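You operate a simulated robot arm through the tools that you are given. There is no shell and no other tool.

The job below is to be done with a simulated robot arm. You get a single attempt, and the scene is never put back.

JOB
Flush the orange injector: 3 sprays with the small red wheel closed.
Fine: then open the grey vent tap and open the wheel again. Leave ZERO and TEST alone. Where these are worked on the way, their far stop is far enough and under half their travel is too little: small red wheel.

The check looks at the end state, three seconds after you hand in, the way a careful person would. Anything else that was tipped, shoved, dropped, spilled or broken makes it a failure.

ROBOT AND FRAMES
A 6-joint arm with a two-finger parallel gripper, fixed in place. Base frame: the origin is on the floor under the middle of its stand, x ahead of it, y to its left, z up; the work surface is at about z = 0.9. Readings come in m, degrees, newtons and seconds.
It reaches about 1.066 m from its shoulder. Its first joint turns from -166.0 to 166.0 degrees. Payload 3.91 kg.
The tool frame sits at the grasp point between the pads (the TCP): z along the fingers, y along the line on which they close. The tips reach 0.03 m beyond it. The gripper opens to 0.11 m. The fingers are 0.02 m wide and 0.01 m thick; the gripper's body (0.048 by 0.112 m) begins 0.055 m behind the TCP.
Orientation is that of the tool frame in the base frame, as a unit quaternion [w, x, y, z]. With the fingers straight down and closing along the base's y, the tool's x points along the base's -x, its y along +y and its z along -z.

CONTROLS
- The arm moves only by the tool servo_tool. Its argument "deltas" is a list of rows, each a list of 7 numbers: the shift along the base's x, y, z in units of 400 mm (1.0 is 400 mm), then the turn, a rotation vector about the base's x, y, z in units of 45 degrees (1.0 is 45 degrees), then the opening, from 0 (shut) to 1 (fully open). In form: [[x, y, z, wx, wy, wz, grip], ...]. A call has 1 to 20 rows; each row is the pose to reach, as a shift and turn from the pose commanded when the call began. A call with a number of a shift or a turn outside -1 to 1 is refused whole. A row lasts 0.2 s, in which the tool goes at most 0.05 m and 8.6 degrees; a call with a longer step from one row to the next is refused whole, and so is a gripper value outside its range. A pose out of reach is approached as far as the arm can. The call stops where the force on the tool passes 40 N (or 10 N more than at its start, if that is more) or the arm is blocked; 0.2 s more then pass. Each finger travels about 0.153 m/s and halts on what it meets, pressing with about 34 N; the grip force reading is that of the motor and also rises with nothing between the fingers. The clock runs only during rows and for 0.2 s after the last one: add rows that repeat a pose to give the fingers time. The reply holds the time, the measured pose of the TCP, the force on the tool along the base axes, the opening and the grip force, in the units named above and with some noise, with the torque about the TCP (base axes, N m) and any sound that the robot's microphone picked up, and new pictures: "pictures" is both (left out), scene, wrist or none.
- Cameras (640 x 400 px; columns grow to the right, rows downward): "scene" is fixed at [0.3985, -0.65, 1.7365]; the picture's right is [0.98, -0.20, 0.00], its down [-0.08, -0.40, -0.91] and it looks along [0.18, 0.89, -0.41] (base axes); focal length 354 px, centre (320, 200). "wrist" rides on the gripper at [0.072, 0.017, -0.103] in the tool frame; the picture's right is [-0.23, 0.97, 0.00], its down [-0.76, -0.18, -0.62] and it looks along [-0.61, -0.14, 0.78] (tool axes); focal length 222 px, centre (320, 200). There is no depth. A picture from a camera that has moved, and an enlarged one, comes with that camera's place and axes in the base frame and with its lens.
- enlarge(camera, box): a new picture of the part [left, top, right, bottom] of that camera's present view, enlarged. It takes no simulated time.
- close_job(): hands the job in; it is judged then, once.

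Places have to be worked out from the pictures, the camera data and where the tool is seen. Open the gripper and draw the arm clear of the work before you hand the job in, unless the task says otherwise.

The tools are called after "Request:" by a JSON object that holds its "method" and its "body". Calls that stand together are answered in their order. servo_tool: Moves the arm, as the interface text tells. Its arguments: {"type":"object","properties":{"deltas":{"type":"array"},"pictures":{"type":"string","enum":["both","scene","wrist","none"]}},"required":["deltas"]} The other tools are called the same way: enlarge (camera, box) takes an enlarged picture of a part of a camera's view; close_job () hands the job in.

At the start:

```text
time: 0.0
tcp_pos: [0.4075, 0.4103, 1.3246]
tool_rot: [0.0, 0.0, 1.0, 0.0]
ft_force: [-0.2, 0.6, -0.8]
moment: [-0.03, -0.02, -0.01]
width: 0.11
grip_force: 0.0
```

scene: 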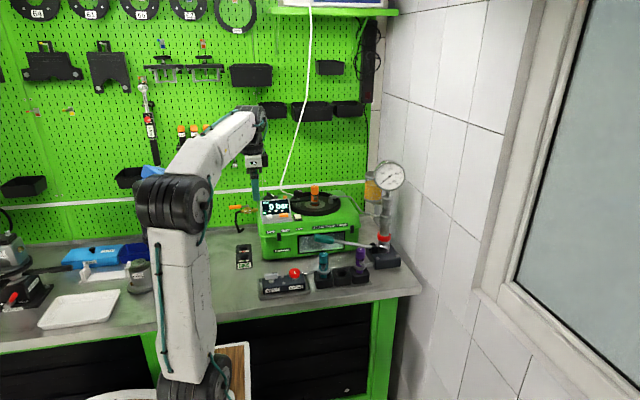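
wrist: 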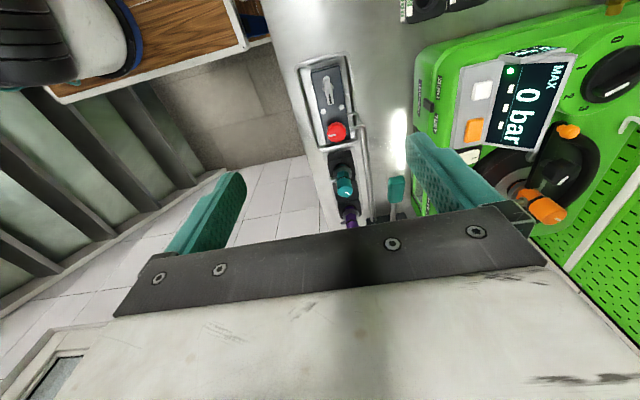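

I'll first look closely at the bench without moving: the device with the gauge, the pump lever, and the colored items around them.

Request:
{"method": "enlarge", "body": {"camera": "scene", "box": [230, 150, 430, 310]}}

Request:
{"method": "enlarge", "body": {"camera": "scene", "box": [0, 200, 240, 350]}}

Request:
{"method": "enlarge", "body": {"camera": "wrist", "box": [280, 0, 640, 230]}}

```text
2.50 times, centred on (330, 230) of scene
camera zoom: at [0.3985, -0.65, 1.7365], right [0.98, -0.2, 0.0], down [-0.08, -0.4, -0.91], along [0.18, 0.89, -0.41], focal length 885 px, centre (295, 125)
```

zoom: 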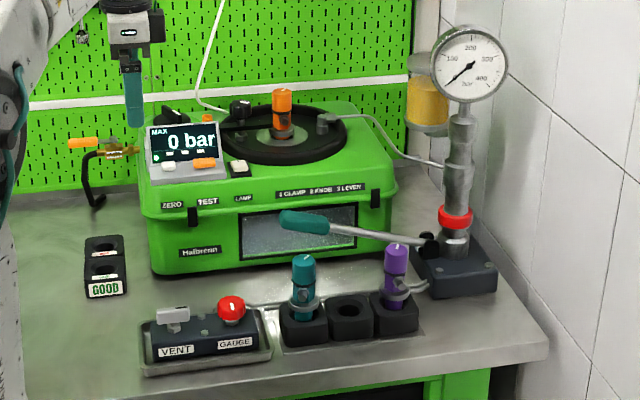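

```text
2.67 times, centred on (120, 275) of scene
camera zoom: at [0.3985, -0.65, 1.7365], right [0.98, -0.2, 0.0], down [-0.08, -0.4, -0.91], along [0.18, 0.89, -0.41], focal length 944 px, centre (853, 0)
```

zoom: 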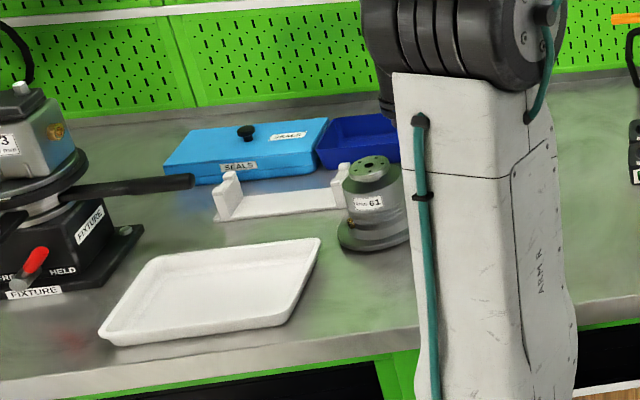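

```text
1.74 times, centred on (460, 115) of wrist
camera zoom: at [0.3332, 0.4266, 1.4271], right [0.23, 0.97, 0.0], down [0.76, -0.18, 0.62], along [0.61, -0.14, -0.78], focal length 386 px, centre (76, 348)
```

zoom: 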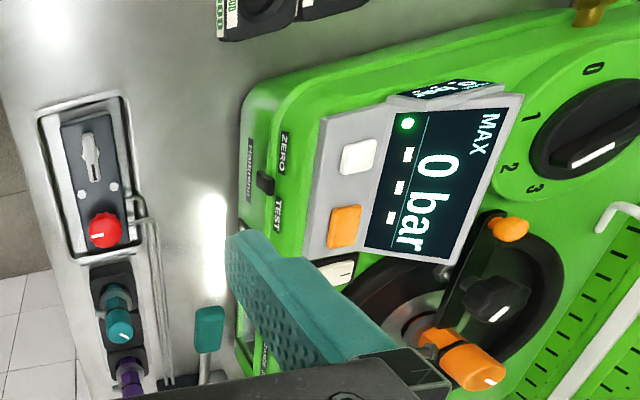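

I'll zoom in more on the tester, the valve block and the pump to read labels and states.

Request:
{"method": "enlarge", "body": {"camera": "scene", "box": [250, 175, 370, 250]}}

Request:
{"method": "enlarge", "body": {"camera": "scene", "box": [340, 150, 420, 280]}}

Request:
{"method": "enlarge", "body": {"camera": "scene", "box": [250, 230, 410, 310]}}

Request:
{"method": "enlarge", "body": {"camera": "wrist", "box": [290, 40, 420, 240]}}

Request:
{"method": "enlarge", "body": {"camera": "wrist", "box": [440, 20, 640, 240]}}

```text
5.33 times, centred on (310, 212) of scene
camera zoom: at [0.3985, -0.65, 1.7365], right [0.98, -0.2, 0.0], down [-0.08, -0.4, -0.91], along [0.18, 0.89, -0.41], focal length 1888 px, centre (373, 133)
```

zoom: 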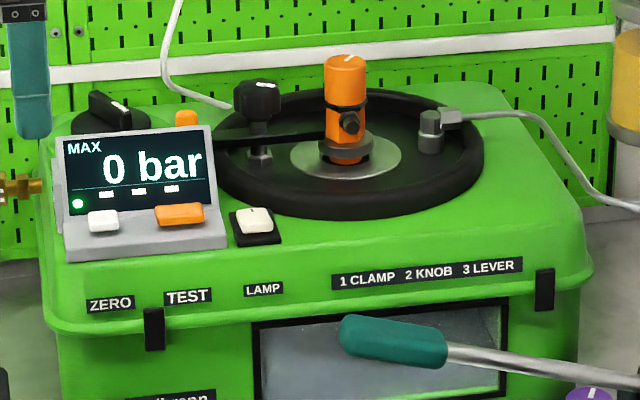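

```text
3.08 times, centred on (380, 215) of scene
camera zoom: at [0.3985, -0.65, 1.7365], right [0.98, -0.2, 0.0], down [-0.08, -0.4, -0.91], along [0.18, 0.89, -0.41], focal length 1090 px, centre (135, 154)
```

zoom: 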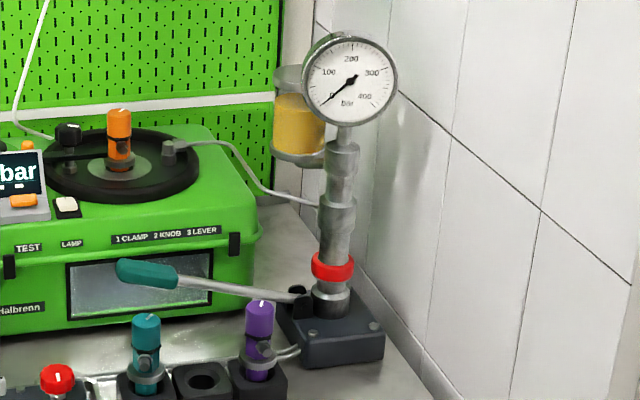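

```text
4.00 times, centred on (330, 270) of scene
camera zoom: at [0.3985, -0.65, 1.7365], right [0.98, -0.2, 0.0], down [-0.08, -0.4, -0.91], along [0.18, 0.89, -0.41], focal length 1416 px, centre (280, -80)
```

zoom: 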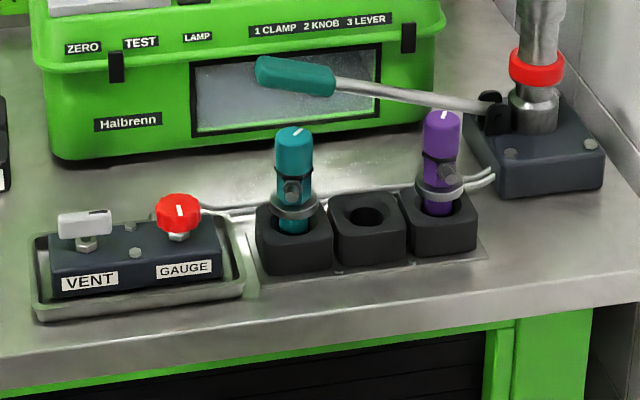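

```text
2.00 times, centred on (355, 140) of wrist
camera zoom: at [0.3332, 0.4266, 1.4271], right [0.23, 0.97, 0.0], down [0.76, -0.18, 0.62], along [0.61, -0.14, -0.78], focal length 444 px, centre (250, 320)
```

zoom: 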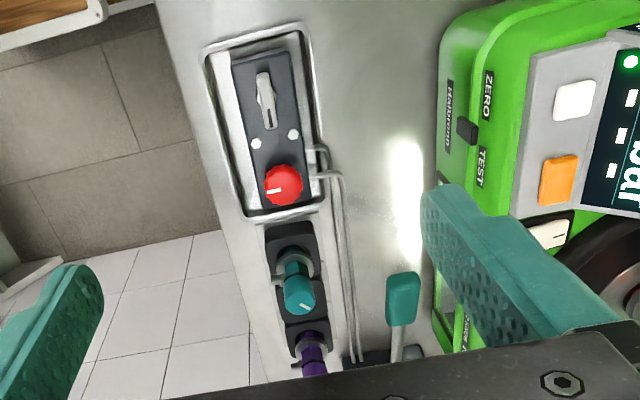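

```text
1.82 times, centred on (540, 130) of wrist
camera zoom: at [0.3332, 0.4266, 1.4271], right [0.23, 0.97, 0.0], down [0.76, -0.18, 0.62], along [0.61, -0.14, -0.78], focal length 404 px, centre (-80, 327)
```

zoom: 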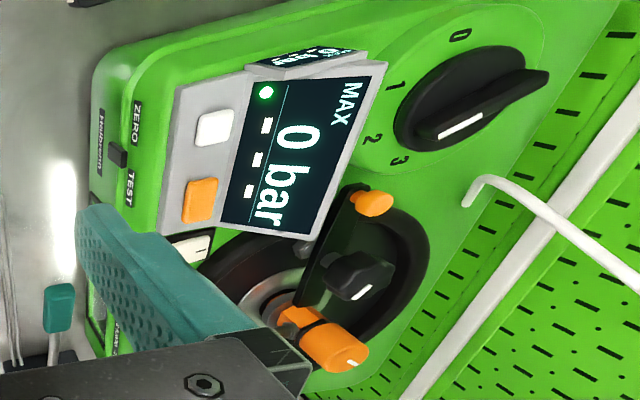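

The orange injector sits in the tester with the clamp bar at its collar, and the valve block (VENT tap, GAUGE wheel) is near (0.50, 0.42, 0.95). I'll move the wrist camera up and left to get a clear view of the clamp, the knob and the injector from above.

Request:
{"method": "servo_tool", "body": {"deltas": [[-0.02, 0.1, 0.04, 0, 0, 0, 1], [-0.05, 0.2, 0.08, 0, 0, 0, 1], [-0.08, 0.3, 0.12, 0, 0, 0, 1], [-0.1, 0.38, 0.15, 0, 0, 0, 1], [-0.1, 0.38, 0.15, 0, 0, 0, 1]]}}

```text
time: 1.2
tcp_pos: [0.3655, 0.5618, 1.3814]
tool_rot: [0.0, 0.0, 1.0, 0.0]
ft_force: [0.1, -0.1, -0.4]
moment: [-0.02, 0.0, 0.01]
width: 0.11
grip_force: 0.1
camera wrist: at [0.2919, 0.5783, 1.486], right [0.23, 0.97, 0.0], down [0.76, -0.18, 0.62], along [0.61, -0.14, -0.78], focal length 222 px, centre (320, 200)
```

scene: 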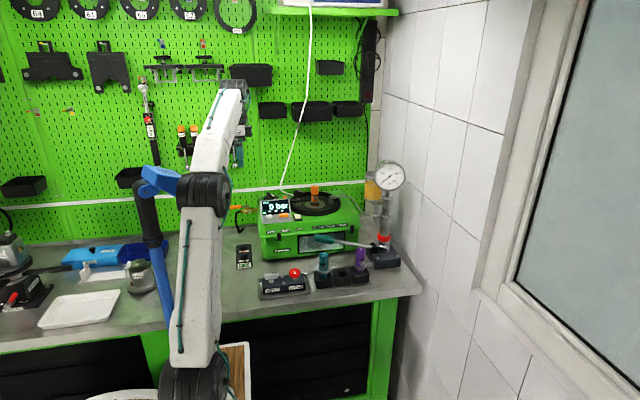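
wrist: 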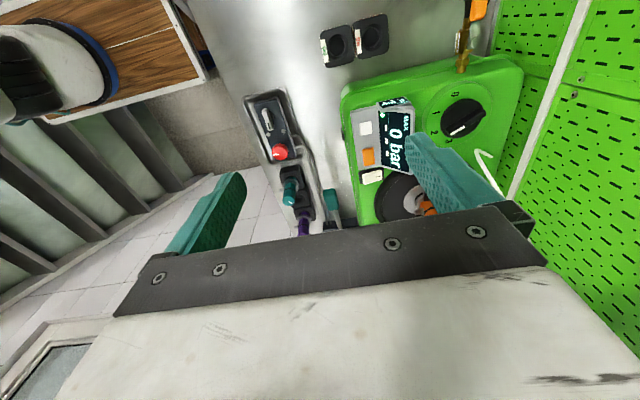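

The fingers cover the injector from here; I'll shift forward in x so the tester falls into the clear upper part of the wrist picture.

Request:
{"method": "servo_tool", "body": {"deltas": [[0.12, 0.0, 0, 0, 0, 0, 1], [0.24, 0.02, 0, 0, 0, 0, 1], [0.36, 0.04, 0, 0, 0, 0, 1], [0.46, 0.06, 0, 0, 0, 0, 1], [0.46, 0.06, 0, 0, 0, 0, 1]]}}

```text
time: 2.4
tcp_pos: [0.5377, 0.56, 1.3548]
tool_rot: [0.001, 0.0, 1.0, 0.002]
ft_force: [-0.3, 0.7, 0.0]
moment: [0.01, 0.01, 0.01]
width: 0.11
grip_force: 0.1
out of reach, approached as far as the arm can: row 2, 3, 4, 5
camera wrist: at [0.4638, 0.5769, 1.4584], right [0.23, 0.97, 0.0], down [0.76, -0.18, 0.62], along [0.61, -0.14, -0.78], focal length 222 px, centre (320, 200)
```

scene: 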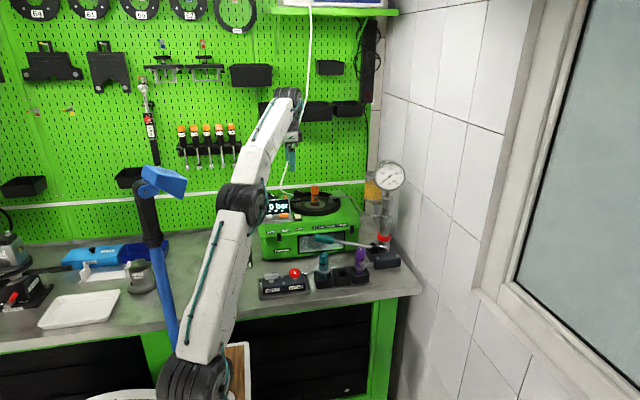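
wrist: 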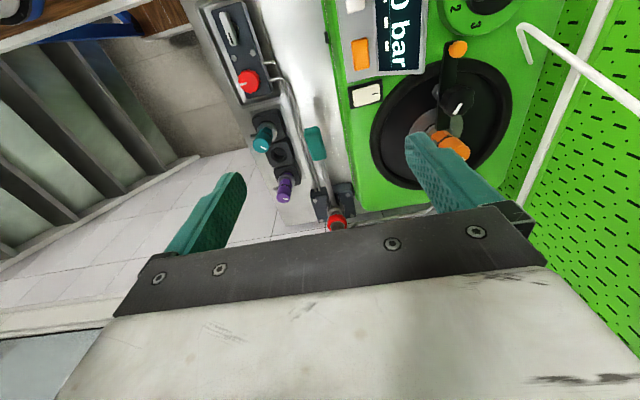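

The arm is at its reach limit at this height, but the tester top is now partly clear. I'll enlarge the wrist view around the clamp, the valve block, and the pump.

Request:
{"method": "enlarge", "body": {"camera": "wrist", "box": [340, 0, 540, 220]}}

Request:
{"method": "enlarge", "body": {"camera": "wrist", "box": [200, 0, 360, 240]}}

Request:
{"method": "enlarge", "body": {"camera": "wrist", "box": [270, 110, 400, 240]}}

```text
1.82 times, centred on (440, 110) of wrist
camera zoom: at [0.4638, 0.5769, 1.4584], right [0.23, 0.97, 0.0], down [0.76, -0.18, 0.62], along [0.61, -0.14, -0.78], focal length 404 px, centre (102, 364)
```

zoom: 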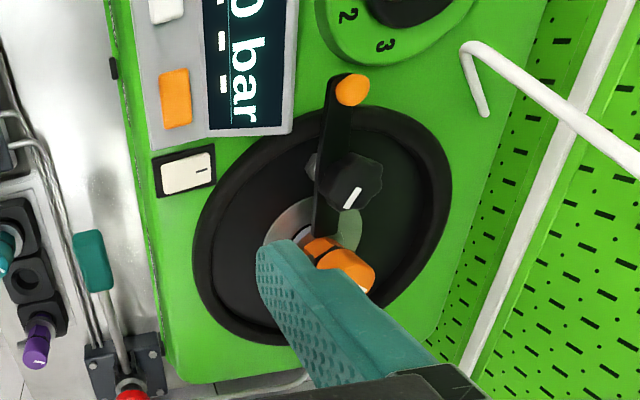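

```text
1.67 times, centred on (280, 120) of wrist
camera zoom: at [0.4638, 0.5769, 1.4584], right [0.23, 0.97, 0.0], down [0.76, -0.18, 0.62], along [0.61, -0.14, -0.78], focal length 370 px, centre (387, 333)
```

zoom: 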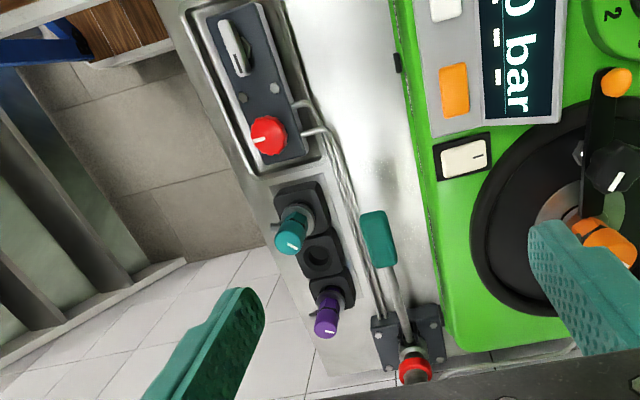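

```text
3.08 times, centred on (335, 175) of wrist
camera zoom: at [0.4638, 0.5769, 1.4584], right [0.23, 0.97, 0.0], down [0.76, -0.18, 0.62], along [0.61, -0.14, -0.78], focal length 684 px, centre (274, 277)
```

zoom: 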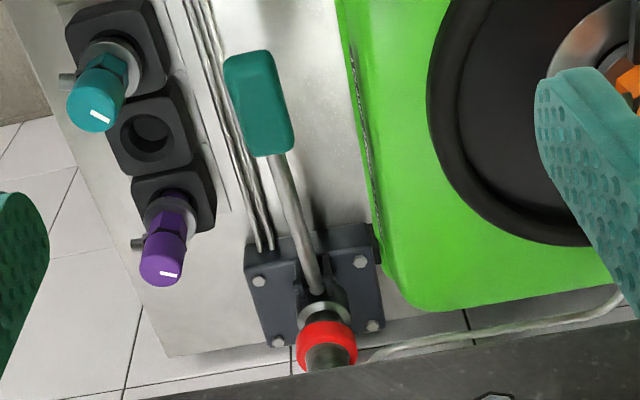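

The clamp bar reaches the orange injector's collar and its black knob sits over the post; lever handle is at about (0.65, 0.52, 1.03). Now I'll come down toward the valve block to look at the red wheel and the vent tap close up.

Request:
{"method": "servo_tool", "body": {"deltas": [[-0.055, -0.05, -0.09, 0, 0, 0, 0.6], [-0.11, -0.1, -0.18, 0, 0, 0, 0.6], [-0.165, -0.15, -0.27, 0, 0, 0, 0.6], [-0.22, -0.2, -0.36, 0, 0, 0, 0.6], [-0.275, -0.25, -0.45, 0, 0, 0, 0.6], [-0.33, -0.3, -0.54, 0, 0, 0, 0.6], [-0.369, -0.325, -0.6, 0, 0, 0, 0.6], [-0.369, -0.325, -0.6, 0, 0, 0, 0.6]]}}

```text
time: 4.2
tcp_pos: [0.3899, 0.4301, 1.1169]
tool_rot: [0.0, 0.0, 1.0, 0.001]
ft_force: [-0.4, -0.4, -0.5]
moment: [0.0, -0.03, -0.01]
width: 0.0658
grip_force: 0.1
camera wrist: at [0.3172, 0.4466, 1.2209], right [0.23, 0.97, 0.0], down [0.76, -0.18, 0.62], along [0.61, -0.14, -0.78], focal length 222 px, centre (320, 200)
```

scene: 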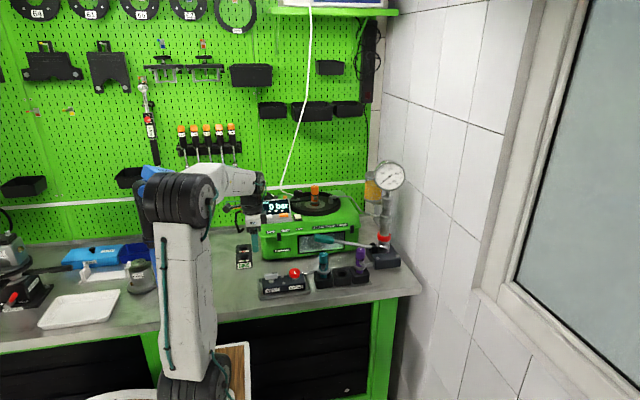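
wrist: 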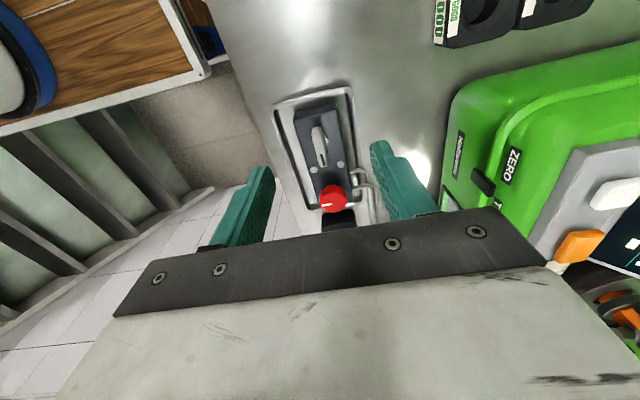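

The move matched. I'll enlarge the valve block from here.

Request:
{"method": "enlarge", "body": {"camera": "wrist", "box": [265, 80, 395, 220]}}

Request:
{"method": "enlarge", "body": {"camera": "scene", "box": [250, 260, 320, 305]}}

```text
2.86 times, centred on (330, 150) of wrist
camera zoom: at [0.3172, 0.4466, 1.2209], right [0.23, 0.97, 0.0], down [0.76, -0.18, 0.62], along [0.61, -0.14, -0.78], focal length 635 px, centre (291, 343)
```

zoom: 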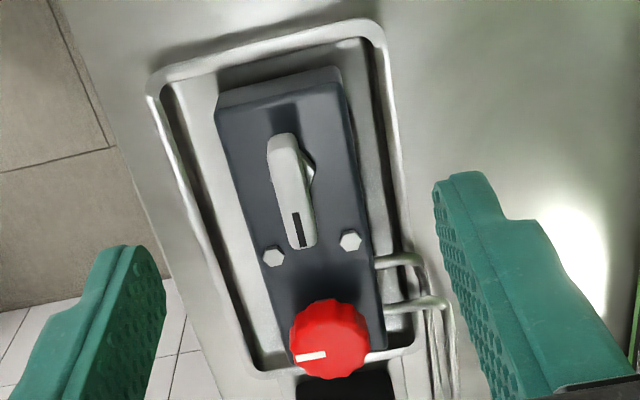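

```text
8.89 times, centred on (285, 282) of scene
camera zoom: at [0.3985, -0.65, 1.7365], right [0.98, -0.2, 0.0], down [-0.08, -0.4, -0.91], along [0.18, 0.89, -0.41], focal length 3148 px, centre (631, -533)
```

zoom: 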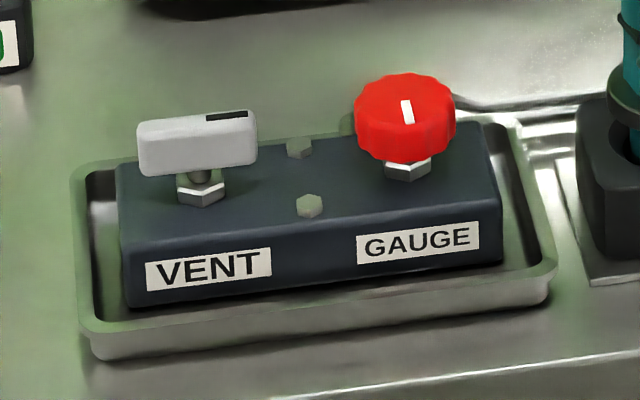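

The wheel is about 41 mm wide, top at z≈0.96, centre near (0.522, 0.420); its mark points to −y, and the vent handle lies along the block. I'll hover above the wheel to check alignment.

Request:
{"method": "servo_tool", "body": {"deltas": [[0.1, -0.008, -0.03, 0, 0, 0, 0.6], [0.2, -0.016, -0.06, 0, 0, 0, 0.6], [0.29, -0.022, -0.11, 0, 0, 0, 0.6], [0.33, -0.025, -0.17, 0, 0, 0, 0.6], [0.33, -0.025, -0.18, 0, 0, 0, 0.6]]}}

```text
time: 5.4
tcp_pos: [0.5211, 0.4195, 1.0455]
tool_rot: [0.001, -0.001, 1.0, 0.001]
ft_force: [-0.2, -0.4, 0.7]
moment: [-0.03, 0.03, 0.04]
width: 0.0659
grip_force: 0.0
camera wrist: at [0.4486, 0.436, 1.1489], right [0.23, 0.97, 0.0], down [0.76, -0.18, 0.62], along [0.61, -0.14, -0.78], focal length 222 px, centre (320, 200)
```

scene: 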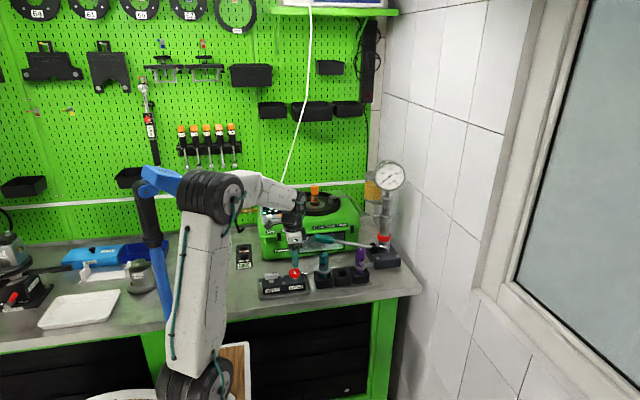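
wrist: 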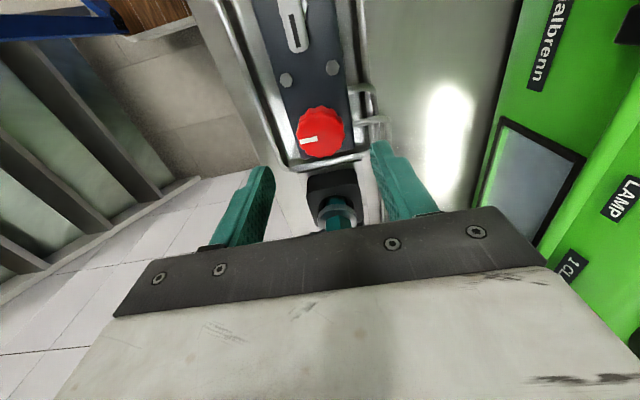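

The wheel sits at pixel (320,131), exactly where it should be if it's under the TCP with its top at z≈0.96. Before gripping I'll turn the tool counter-clockwise so that I have a long clockwise sweep available for closing.

Request:
{"method": "servo_tool", "body": {"deltas": [[0, 0, 0, 0, 0, 0.17, 0.6], [0, 0, 0, 0, 0, 0.34, 0.6], [0, 0, 0, 0, 0, 0.51, 0.6], [0, 0, 0, 0, 0, 0.68, 0.6], [0, 0, 0, 0, 0, 0.85, 0.6], [0, 0, 0, 0, 0, 1.0, 0.6]], "pictures": "none"}}

Request:
{"method": "servo_tool", "body": {"deltas": [[0, 0, 0, 0, 0, 0.17, 0.6], [0, 0, 0, 0, 0, 0.34, 0.6], [0, 0, 0, 0, 0, 0.51, 0.6], [0, 0, 0, 0, 0, 0.68, 0.6], [0, 0, 0, 0, 0, 0.85, 0.6], [0, 0, 0, 0, 0, 0.85, 0.6]]}}

```text
time: 6.8
tcp_pos: [0.5224, 0.4203, 1.0448]
tool_rot: [-0.001, -0.383, 0.924, -0.001]
ft_force: [0.4, 0.2, 0.4]
moment: [-0.01, 0.04, -0.02]
width: 0.066
grip_force: 0.1
```

```text
time: 8.2
tcp_pos: [0.5205, 0.4189, 1.0443]
tool_rot: [-0.001, -0.664, 0.748, 0.0]
ft_force: [0.2, -0.3, -0.5]
moment: [-0.01, 0.0, 0.01]
width: 0.0659
grip_force: 0.1
camera wrist: at [0.4954, 0.3497, 1.1481], right [-0.94, 0.34, 0.0], down [0.27, 0.74, 0.62], along [0.21, 0.59, -0.78], focal length 222 px, centre (320, 200)
```

scene: 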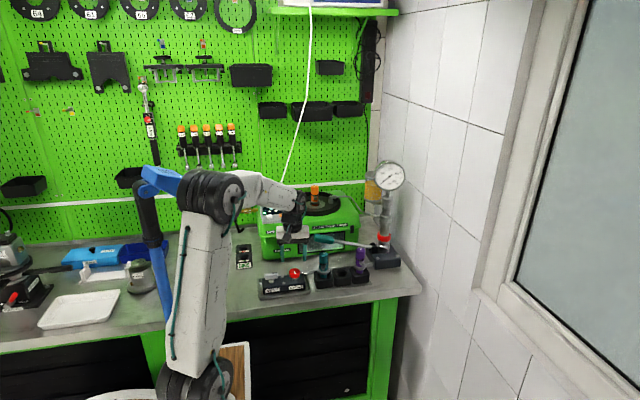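
wrist: 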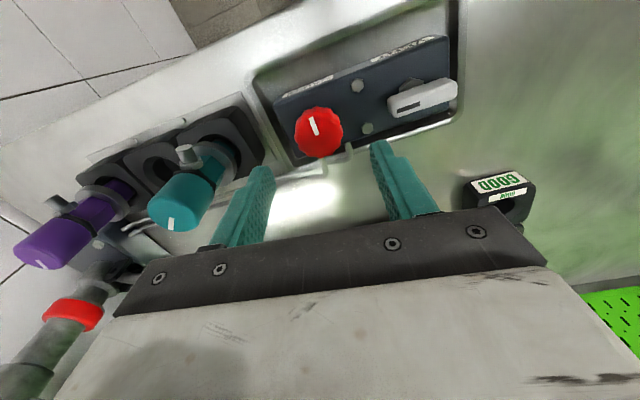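

Still centred after the turn. Fingers clear the tap and the teal injector, so I'll descend to TCP z≈0.968 and close on the wheel.

Request:
{"method": "servo_tool", "body": {"deltas": [[0, 0, -0.08, 0, 0, 0, 0.6], [0, 0, -0.15, 0, 0, 0, 0.6], [0, 0, -0.191, 0, 0, 0, 0.6], [0, 0, -0.191, 0, 0, 0, 0.6]], "pictures": "wrist"}}

```text
time: 9.2
tcp_pos: [0.5199, 0.419, 0.9665]
tool_rot: [-0.001, -0.664, 0.748, 0.001]
ft_force: [-0.1, 0.3, -0.9]
moment: [-0.02, 0.0, -0.02]
width: 0.0658
grip_force: 0.0
camera wrist: at [0.4935, 0.3491, 1.0701], right [-0.94, 0.34, 0.0], down [0.27, 0.74, 0.62], along [0.21, 0.59, -0.78], focal length 222 px, centre (320, 200)
```

wrist: 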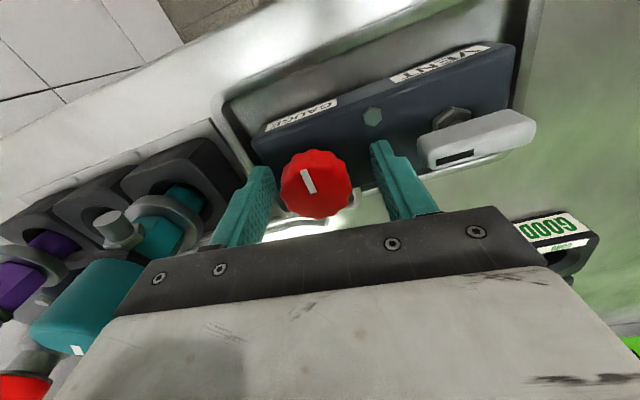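

The wheel is centred between the pads at TCP height with no contact. Closing the gripper on it.

Request:
{"method": "servo_tool", "body": {"deltas": [[0, 0, 0, 0, 0, 0, 0.45], [0, 0, 0, 0, 0, 0, 0.2], [0, 0, 0, 0, 0, 0, 0.2]], "pictures": "wrist"}}

```text
time: 10.0
tcp_pos: [0.5225, 0.4189, 0.9668]
tool_rot: [0.001, -0.664, 0.747, 0.0]
ft_force: [37.3, -3.3, -4.2]
moment: [0.79, -0.27, -0.15]
width: 0.0406
grip_force: 45.0
camera wrist: at [0.4961, 0.3486, 1.0699], right [-0.94, 0.34, 0.0], down [0.27, 0.73, 0.62], along [0.21, 0.59, -0.78], focal length 222 px, centre (320, 200)
```

wrist: 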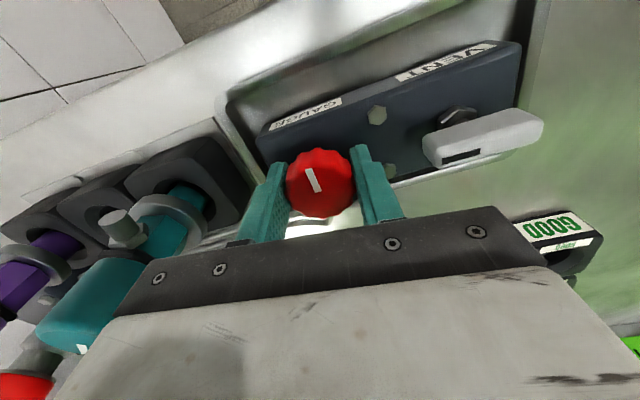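

The grip is on (width 40.6 mm), but there's 37 N sideways in +x, so the wheel centre is about 2 mm farther in +x. I'll shift slightly to relieve it.

Request:
{"method": "servo_tool", "body": {"deltas": [[0.005, 0, 0, 0, 0, 0, 0.2], [0.005, 0, 0, 0, 0, 0, 0.2]], "pictures": "none"}}

```text
time: 10.6
tcp_pos: [0.5222, 0.4189, 0.9656]
tool_rot: [-0.001, -0.664, 0.748, 0.001]
ft_force: [24.0, -7.5, -3.8]
moment: [0.17, -0.61, -0.22]
width: 0.0404
grip_force: 44.6
```

Force fell from 37 to 24 N; I'll continue a few more mm in that direction.

Request:
{"method": "servo_tool", "body": {"deltas": [[0.004, -0.001, 0, 0, 0, 0, 0.2], [0.008, -0.002, 0, 0, 0, 0, 0.2], [0.008, -0.002, 0, 0, 0, 0, 0.2]], "pictures": "none"}}

```text
time: 11.4
tcp_pos: [0.5235, 0.4183, 0.9654]
tool_rot: [-0.003, -0.664, 0.748, 0.001]
ft_force: [-38.0, 4.0, -13.5]
moment: [0.7, -0.09, -0.16]
width: 0.0405
grip_force: 44.8
```

That overshot to −38 N (about 19 N/mm), so I'll come back 2 mm.

Request:
{"method": "servo_tool", "body": {"deltas": [[-0.005, 0.0005, 0, 0, 0, 0, 0.2], [-0.005, 0.0005, 0, 0, 0, 0, 0.2]], "pictures": "none"}}

```text
time: 12.0
tcp_pos: [0.5227, 0.4194, 0.9655]
tool_rot: [-0.001, -0.664, 0.748, 0.0]
ft_force: [-36.4, 7.9, -27.0]
moment: [-0.12, -0.17, -0.19]
width: 0.0403
grip_force: 45.3
```

The pads seem to be sticking with friction. I'll open slightly, re-centre at the midpoint of the two observations (x≈0.523), and re-grip.

Request:
{"method": "servo_tool", "body": {"deltas": [[0, 0, 0, 0, 0, 0, 0.5], [0, 0, 0, 0, 0, 0, 0.5], [-0.004, 0, 0, 0, 0, 0, 0.5], [-0.004, 0, 0, 0, 0, 0, 0.5]], "pictures": "none"}}

Request:
{"method": "servo_tool", "body": {"deltas": [[0, 0, 0, 0, 0, 0, 0.42], [0, 0, 0, 0, 0, 0, 0.36], [0, 0, 0, 0, 0, 0, 0.3], [0, 0, 0, 0, 0, 0, 0.3]], "pictures": "none"}}

```text
time: 13.0
tcp_pos: [0.5226, 0.4181, 0.9683]
tool_rot: [0.0, -0.665, 0.747, 0.0]
ft_force: [0.1, 1.1, -0.5]
moment: [-0.03, -0.02, 0.02]
width: 0.0551
grip_force: 0.1
```

```text
time: 14.0
tcp_pos: [0.523, 0.4186, 0.9683]
tool_rot: [-0.001, -0.664, 0.747, 0.0]
ft_force: [-1.8, -0.1, -0.2]
moment: [-0.04, -0.35, 0.01]
width: 0.0406
grip_force: 45.1
```

Now the grip is centred with almost no side force. I'll turn clockwise (negative about z) about 25° as a test, watching the torque.

Request:
{"method": "servo_tool", "body": {"deltas": [[0, 0, 0, 0, 0, -0.1, 0.2], [0, 0, 0, 0, 0, -0.2, 0.2], [0, 0, 0, 0, 0, -0.3, 0.2], [0, 0, 0, 0, 0, -0.4, 0.2], [0, 0, 0, 0, 0, -0.5, 0.2], [0, 0, 0, 0, 0, -0.5, 0.2]], "pictures": "wrist"}}

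```text
time: 15.4
tcp_pos: [0.5229, 0.4182, 0.9679]
tool_rot: [0.0, -0.505, 0.863, -0.001]
ft_force: [-13.4, -0.4, 9.9]
moment: [0.13, -0.2, 0.01]
width: 0.0406
grip_force: 45.1
camera wrist: at [0.4708, 0.3635, 1.0717], right [-0.74, 0.67, 0.0], down [0.53, 0.58, 0.62], along [0.42, 0.46, -0.78], focal length 222 px, centre (320, 200)
```

wrist: 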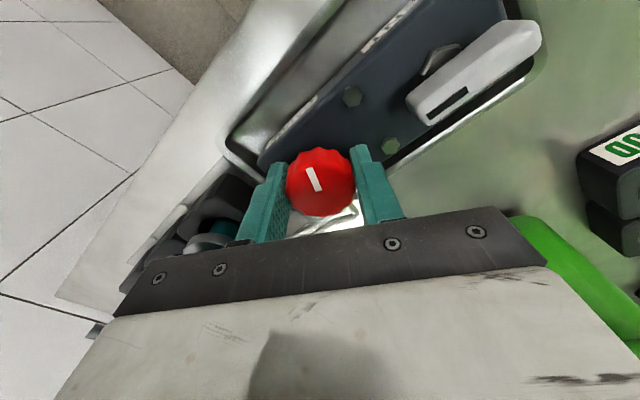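

The mark kept its place between the pads, so the wheel turned with the tool about 22° with hardly any torque. I'll continue clockwise.

Request:
{"method": "servo_tool", "body": {"deltas": [[0, 0, 0, 0, 0, -0.14, 0.2], [0, 0, 0, 0, 0, -0.28, 0.2], [0, 0, 0, 0, 0, -0.42, 0.2], [0, 0, 0, 0, 0, -0.56, 0.2], [0, 0, 0, 0, 0, -0.7, 0.2], [0, 0, 0, 0, 0, -0.85, 0.2], [0, 0, 0, 0, 0, -1.0, 0.2]], "pictures": "wrist"}}

```text
time: 17.0
tcp_pos: [0.5213, 0.4196, 0.969]
tool_rot: [0.001, -0.136, 0.991, 0.002]
ft_force: [-25.9, 7.3, 8.7]
moment: [-0.56, 1.03, 0.05]
width: 0.0406
grip_force: 45.0
camera wrist: at [0.446, 0.416, 1.0716], right [-0.04, 1.0, 0.0], down [0.78, 0.03, 0.62], along [0.62, 0.03, -0.78], focal length 222 px, centre (320, 200)
```

wrist: 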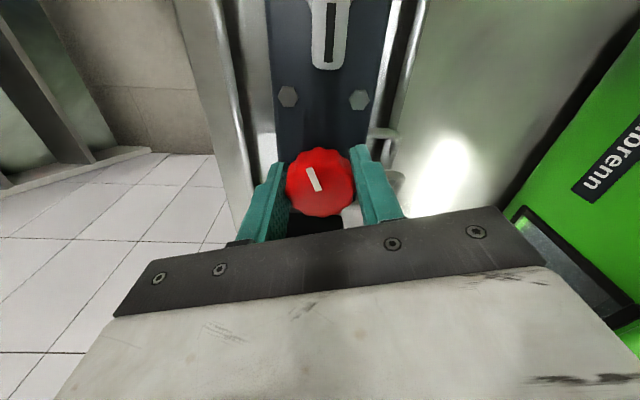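

The wheel is following (now about 67° turned). A −26 N side force in x built up, so I'll trim the centre by about 1.2 mm while continuing clockwise.

Request:
{"method": "servo_tool", "body": {"deltas": [[-0.0015, 0.0005, 0, 0, 0, 0, 0.2], [-0.003, 0.001, 0, 0, 0, 0, 0.2], [-0.003, 0.001, 0, 0, 0, -0.14, 0.2], [-0.003, 0.001, 0, 0, 0, -0.28, 0.2], [-0.003, 0.001, 0, 0, 0, -0.42, 0.2], [-0.003, 0.001, 0, 0, 0, -0.56, 0.2], [-0.003, 0.001, 0, 0, 0, -0.56, 0.2]], "pictures": "wrist"}}

```text
time: 18.6
tcp_pos: [0.5222, 0.42, 0.9685]
tool_rot: [0.001, 0.084, 0.996, 0.001]
ft_force: [-12.1, 12.8, -0.2]
moment: [0.06, -0.18, 0.08]
width: 0.0404
grip_force: 44.8
camera wrist: at [0.4525, 0.4484, 1.0716], right [0.39, 0.92, 0.0], down [0.72, -0.3, 0.62], along [0.58, -0.24, -0.78], focal length 222 px, centre (320, 200)
```

wrist: 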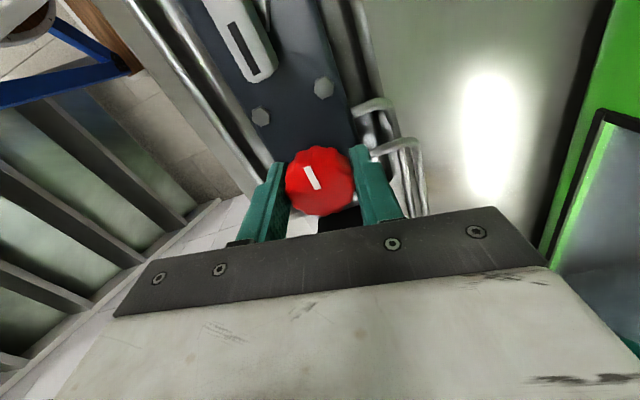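

About 93° turned and the wheel is still following freely. Continuing clockwise.

Request:
{"method": "servo_tool", "body": {"deltas": [[-0.001, 0.001, 0, 0, 0, -0.14, 0.2], [-0.001, 0.001, 0, 0, 0, -0.28, 0.2], [-0.001, 0.001, 0, 0, 0, -0.42, 0.2], [-0.001, 0.001, 0, 0, 0, -0.56, 0.2], [-0.001, 0.001, 0, 0, 0, -0.7, 0.2], [-0.001, 0.001, 0, 0, 0, -0.85, 0.2], [-0.001, 0.001, 0, 0, 0, -1.0, 0.2], [-0.001, 0.001, 0, 0, 0, -1.0, 0.2]], "pictures": "wrist"}}

```text
time: 20.4
tcp_pos: [0.5233, 0.4205, 0.9676]
tool_rot: [0.0, 0.459, 0.888, 0.0]
ft_force: [12.4, 17.3, -0.6]
moment: [-0.2, -0.03, 0.68]
width: 0.0411
grip_force: 44.8
camera wrist: at [0.4929, 0.4891, 1.0715], right [0.93, 0.38, 0.0], down [0.3, -0.72, 0.62], along [0.24, -0.58, -0.78], focal length 222 px, centre (320, 200)
```

wrist: 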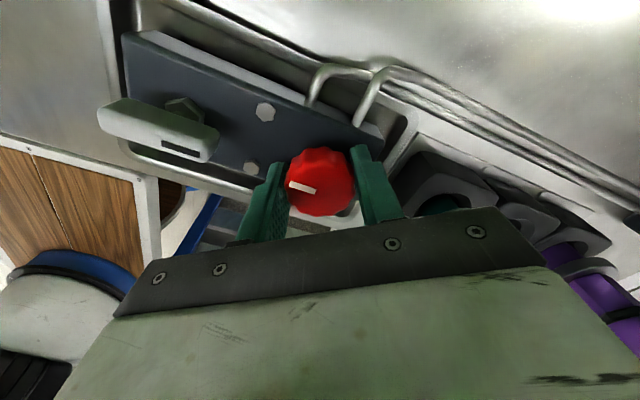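

At the end of this sweep the mark slipped relative to the pads and torque rose to 0.68 N·m: the wheel hit its stop, mark now pointing to −x (about 90° from the start). I'll release, rise straight up, and check the mark.

Request:
{"method": "servo_tool", "body": {"deltas": [[0, 0, 0, 0, 0, 0, 0.6], [0, 0, 0, 0, 0, 0, 0.6], [0, 0, 0.1, 0, 0, 0, 0.6], [0, 0, 0.2, 0, 0, 0, 0.6], [0, 0, 0.28, 0, 0, 0, 0.6], [0, 0, 0.28, 0, 0, 0, 0.6]]}}

Request:
{"method": "enlarge", "body": {"camera": "scene", "box": [250, 260, 320, 305]}}

```text
time: 21.8
tcp_pos: [0.5232, 0.4203, 1.0813]
tool_rot: [0.0, 0.458, 0.889, 0.0]
ft_force: [0.0, -0.2, 0.1]
moment: [-0.01, 0.01, 0.02]
width: 0.066
grip_force: 0.1
camera wrist: at [0.4932, 0.4889, 1.1848], right [0.92, 0.38, 0.0], down [0.3, -0.72, 0.62], along [0.24, -0.58, -0.78], focal length 222 px, centre (320, 200)
```

scene: 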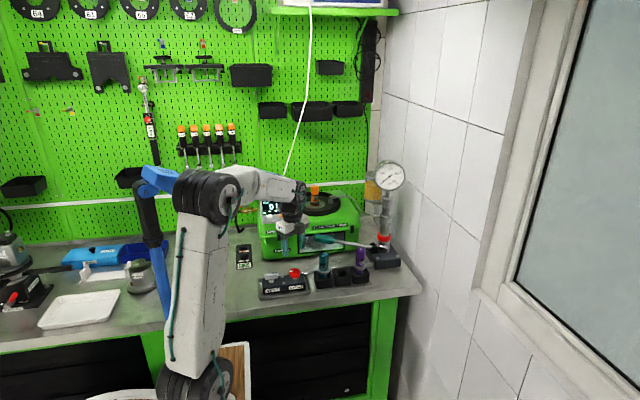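
wrist: 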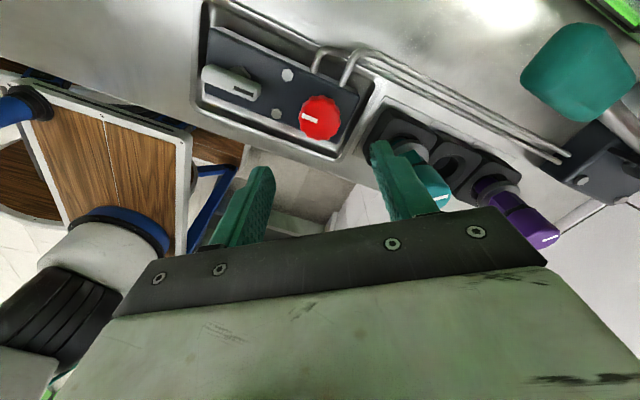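

```text
8.89 times, centred on (285, 282) of scene
camera zoom: at [0.3985, -0.65, 1.7365], right [0.98, -0.2, 0.0], down [-0.08, -0.4, -0.91], along [0.18, 0.89, -0.41], focal length 3148 px, centre (631, -533)
```

zoom: 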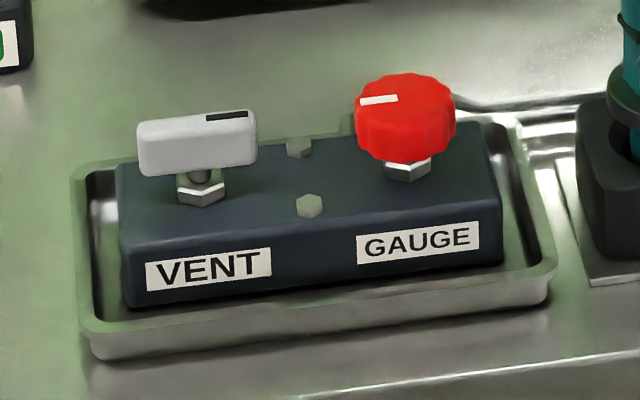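

The wheel is now closed (mark toward −x at its stop). Before pumping I'll back the arm off and zoom in on the clamp and injector to be sure it is really clamped.

Request:
{"method": "servo_tool", "body": {"deltas": [[-0.02, 0.0, 0.1, 0, 0, 0.16, 0.3], [-0.05, 0.03, 0.2, 0, 0, 0.32, 0.0], [-0.1, 0.06, 0.3, 0, 0, 0.48, 0.0], [-0.17, 0.1, 0.38, 0, 0, 0.64, 0.0], [-0.24, 0.15, 0.45, 0, 0, 0.8, 0.0], [-0.3, 0.2, 0.52, 0, 0, 0.96, 0.0], [-0.3, 0.2, 0.52, 0, 0, 0.96, 0.0]]}}

Request:
{"method": "enlarge", "body": {"camera": "scene", "box": [282, 175, 346, 215]}}

Request:
{"method": "enlarge", "body": {"camera": "wrist", "box": [430, 60, 630, 240]}}

```text
time: 23.4
tcp_pos: [0.4011, 0.498, 1.2877]
tool_rot: [0.0, 0.098, 0.995, 0.0]
ft_force: [-0.2, -0.1, -0.3]
moment: [0.0, 0.0, -0.01]
width: 0.0001
grip_force: 33.6
camera wrist: at [0.3315, 0.5284, 1.3917], right [0.41, 0.91, 0.0], down [0.71, -0.32, 0.62], along [0.57, -0.26, -0.78], focal length 222 px, centre (320, 200)
```

scene: 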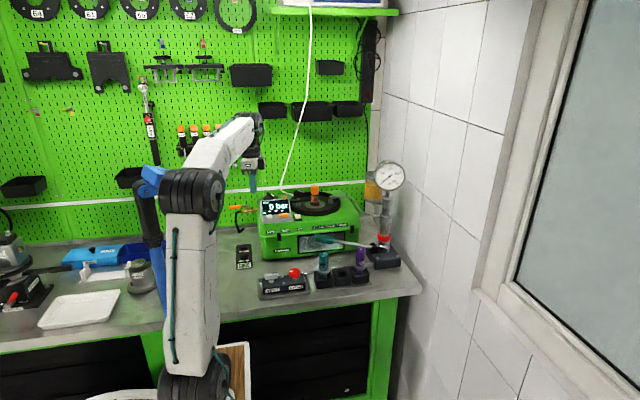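
wrist: 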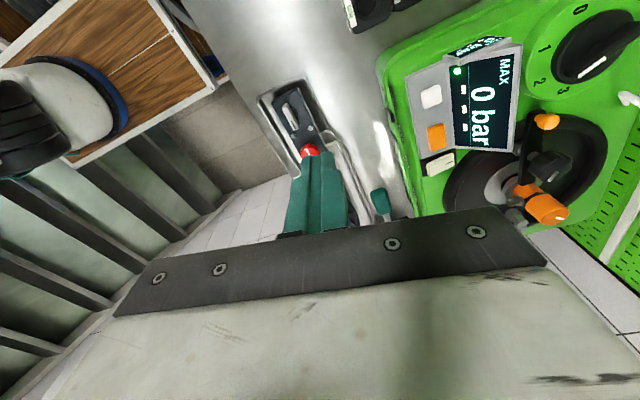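

```text
10.00 times, centred on (314, 195) of scene
camera zoom: at [0.3985, -0.65, 1.7365], right [0.98, -0.2, 0.0], down [-0.08, -0.4, -0.91], along [0.18, 0.89, -0.41], focal length 3541 px, centre (380, 250)
```

zoom: 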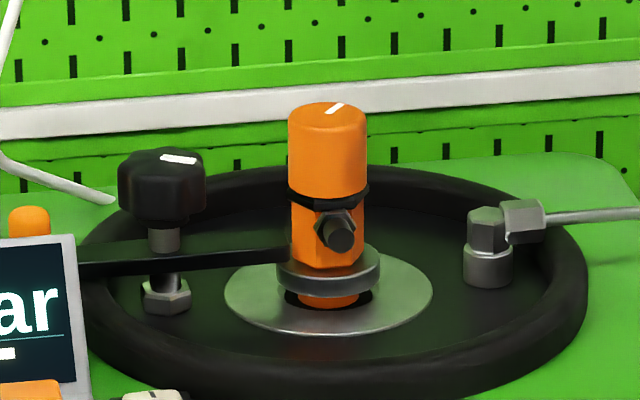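

```text
2.22 times, centred on (530, 150) of wrist
camera zoom: at [0.3315, 0.5284, 1.3917], right [0.41, 0.91, 0.0], down [0.71, -0.32, 0.62], along [0.57, -0.26, -0.78], focal length 494 px, centre (-147, 311)
```

zoom: 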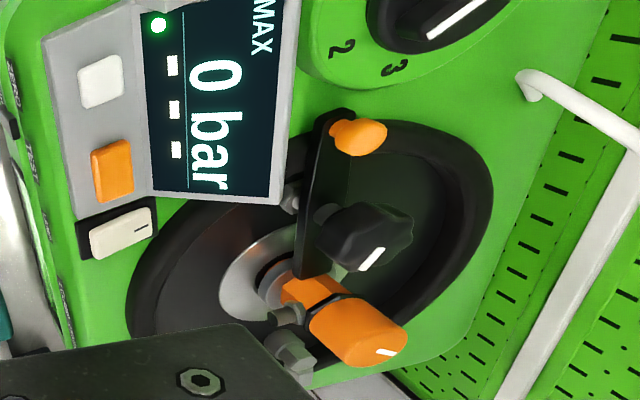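

The bar rests on the injector's collar, with the black clamp knob above it. I'll look closely at the selector dial, the display, the clamp knob, and the pump lever from both cameras.

Request:
{"method": "enlarge", "body": {"camera": "wrist", "box": [510, 0, 640, 110]}}

Request:
{"method": "enlarge", "body": {"camera": "wrist", "box": [500, 100, 600, 230]}}

Request:
{"method": "enlarge", "body": {"camera": "scene", "box": [230, 185, 310, 235]}}

Request:
{"method": "enlarge", "body": {"camera": "scene", "box": [300, 215, 410, 285]}}

Request:
{"method": "enlarge", "body": {"camera": "wrist", "box": [240, 60, 420, 230]}}

```text
3.64 times, centred on (575, 55) of wrist
camera zoom: at [0.3315, 0.5284, 1.3917], right [0.41, 0.91, 0.0], down [0.71, -0.32, 0.62], along [0.57, -0.26, -0.78], focal length 808 px, centre (-607, 727)
```

zoom: 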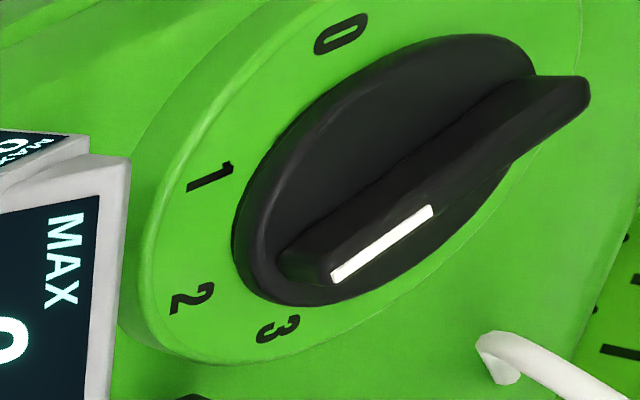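

```text
3.08 times, centred on (550, 165) of wrist
camera zoom: at [0.3315, 0.5284, 1.3917], right [0.41, 0.91, 0.0], down [0.71, -0.32, 0.62], along [0.57, -0.26, -0.78], focal length 684 px, centre (-388, 308)
```

zoom: 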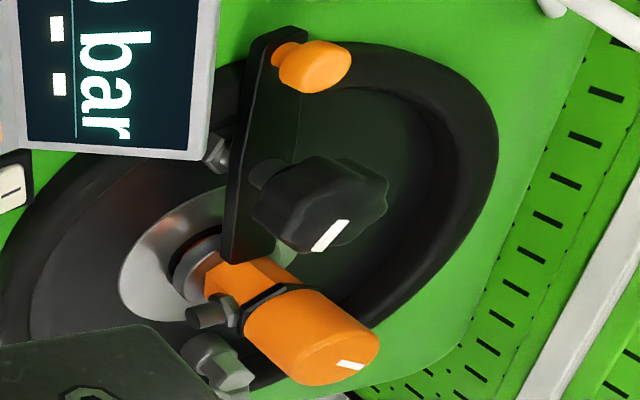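

```text
8.00 times, centred on (270, 210) of scene
camera zoom: at [0.3985, -0.65, 1.7365], right [0.98, -0.2, 0.0], down [-0.08, -0.4, -0.91], along [0.18, 0.89, -0.41], focal length 2833 px, centre (720, 120)
```

zoom: 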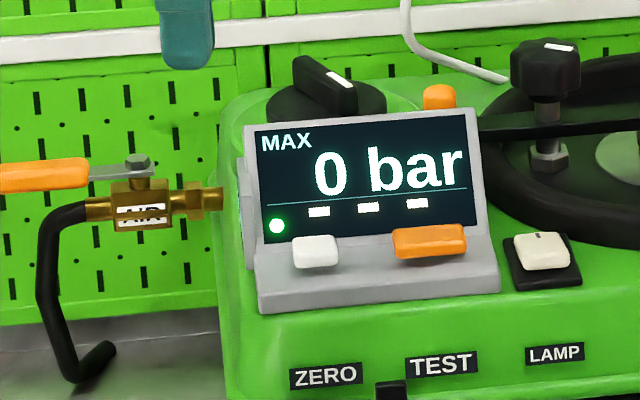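

```text
5.71 times, centred on (355, 250) of scene
camera zoom: at [0.3985, -0.65, 1.7365], right [0.98, -0.2, 0.0], down [-0.08, -0.4, -0.91], along [0.18, 0.89, -0.41], focal length 2023 px, centre (120, -86)
```

zoom: 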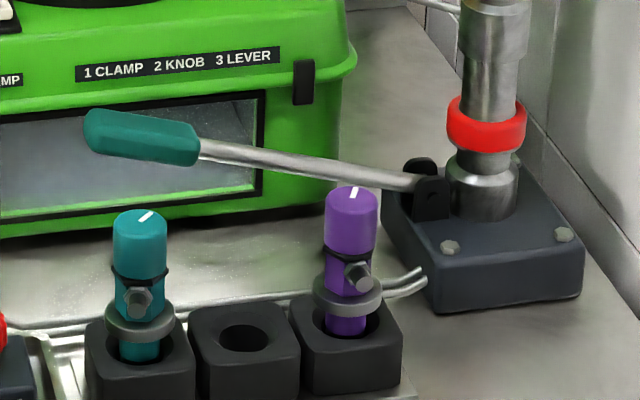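

```text
2.35 times, centred on (330, 145) of wrist
camera zoom: at [0.3315, 0.5284, 1.3917], right [0.41, 0.91, 0.0], down [0.71, -0.32, 0.62], along [0.57, -0.26, -0.78], focal length 523 px, centre (296, 329)
```

zoom: 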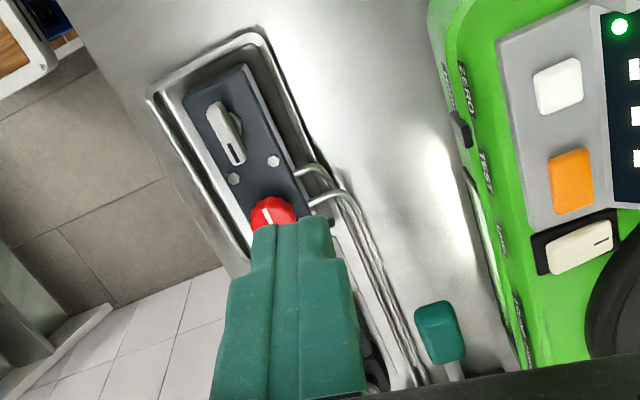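

The display shows a green ready light and the clamp bar is on the collar, but whether the clamp knob is tight can't be seen. I'll see whether the arm can hover over that knob (about (0.584, 0.734, 1.15)), staying well above everything.

Request:
{"method": "servo_tool", "body": {"deltas": [[0.065, 0.084, 0, 0, 0, 0, 0], [0.13, 0.168, 0, 0, 0, 0, 0], [0.195, 0.252, 0, 0, 0, 0, 0], [0.26, 0.336, 0, 0, 0, 0, 0], [0.325, 0.42, 0, 0, 0, 0, 0], [0.39, 0.504, 0, 0, 0, 0, 0], [0.4575, 0.59, 0, 0, 0, 0, 0]]}}

```text
time: 25.0
tcp_pos: [0.5307, 0.6487, 1.26]
tool_rot: [0.0, 0.099, 0.995, -0.001]
ft_force: [0.4, -0.3, -0.1]
moment: [0.01, 0.02, 0.02]
width: 0.0001
grip_force: 33.5
out of reach, approached as far as the arm can: row 5, 6, 7
camera wrist: at [0.4614, 0.6791, 1.3636], right [0.41, 0.91, 0.0], down [0.71, -0.32, 0.62], along [0.57, -0.26, -0.78], focal length 222 px, centre (320, 200)
```

scene: 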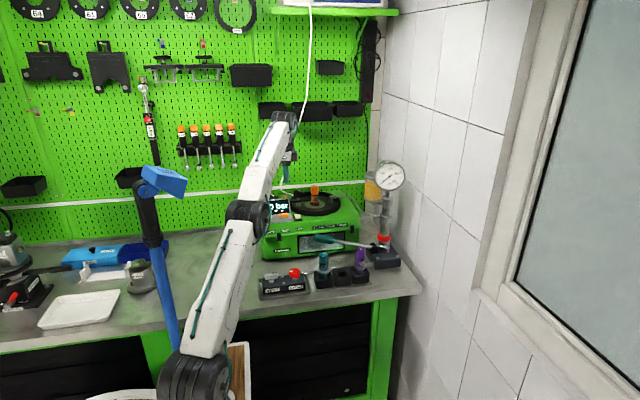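
wrist: 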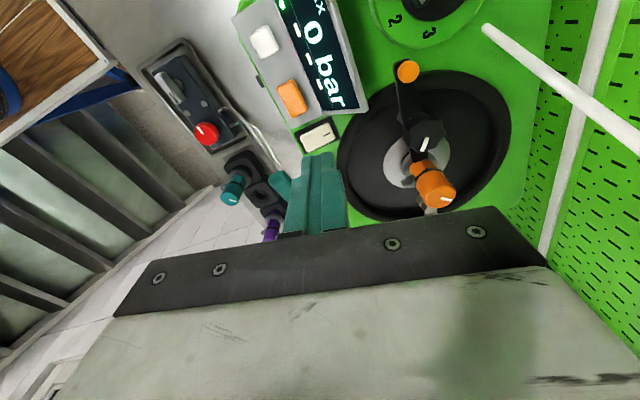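

From here the wrist camera has a good overhead view of the clamp. Let me enlarge it.

Request:
{"method": "enlarge", "body": {"camera": "wrist", "box": [335, 50, 525, 220]}}

Request:
{"method": "enlarge", "body": {"camera": "scene", "box": [282, 175, 346, 215]}}

```text
2.35 times, centred on (430, 135) of wrist
camera zoom: at [0.4614, 0.6791, 1.3636], right [0.41, 0.91, 0.0], down [0.71, -0.32, 0.62], along [0.57, -0.26, -0.78], focal length 523 px, centre (61, 353)
```

zoom: 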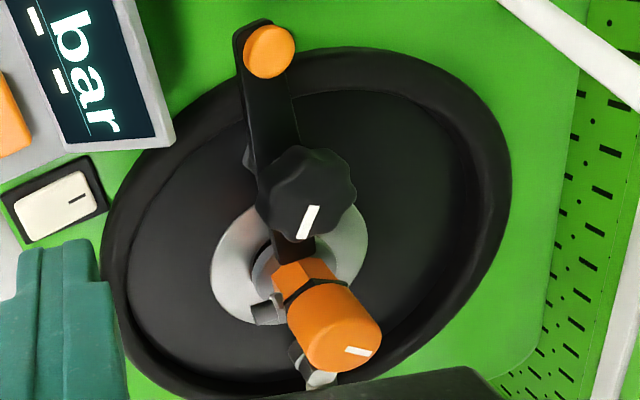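

```text
10.00 times, centred on (314, 195) of scene
camera zoom: at [0.3985, -0.65, 1.7365], right [0.98, -0.2, 0.0], down [-0.08, -0.4, -0.91], along [0.18, 0.89, -0.41], focal length 3541 px, centre (380, 250)
```

zoom: 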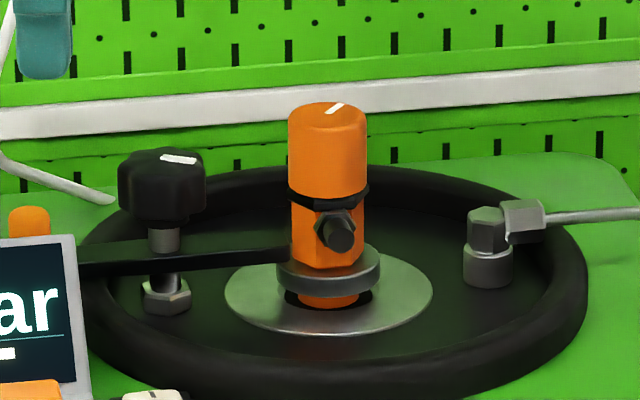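

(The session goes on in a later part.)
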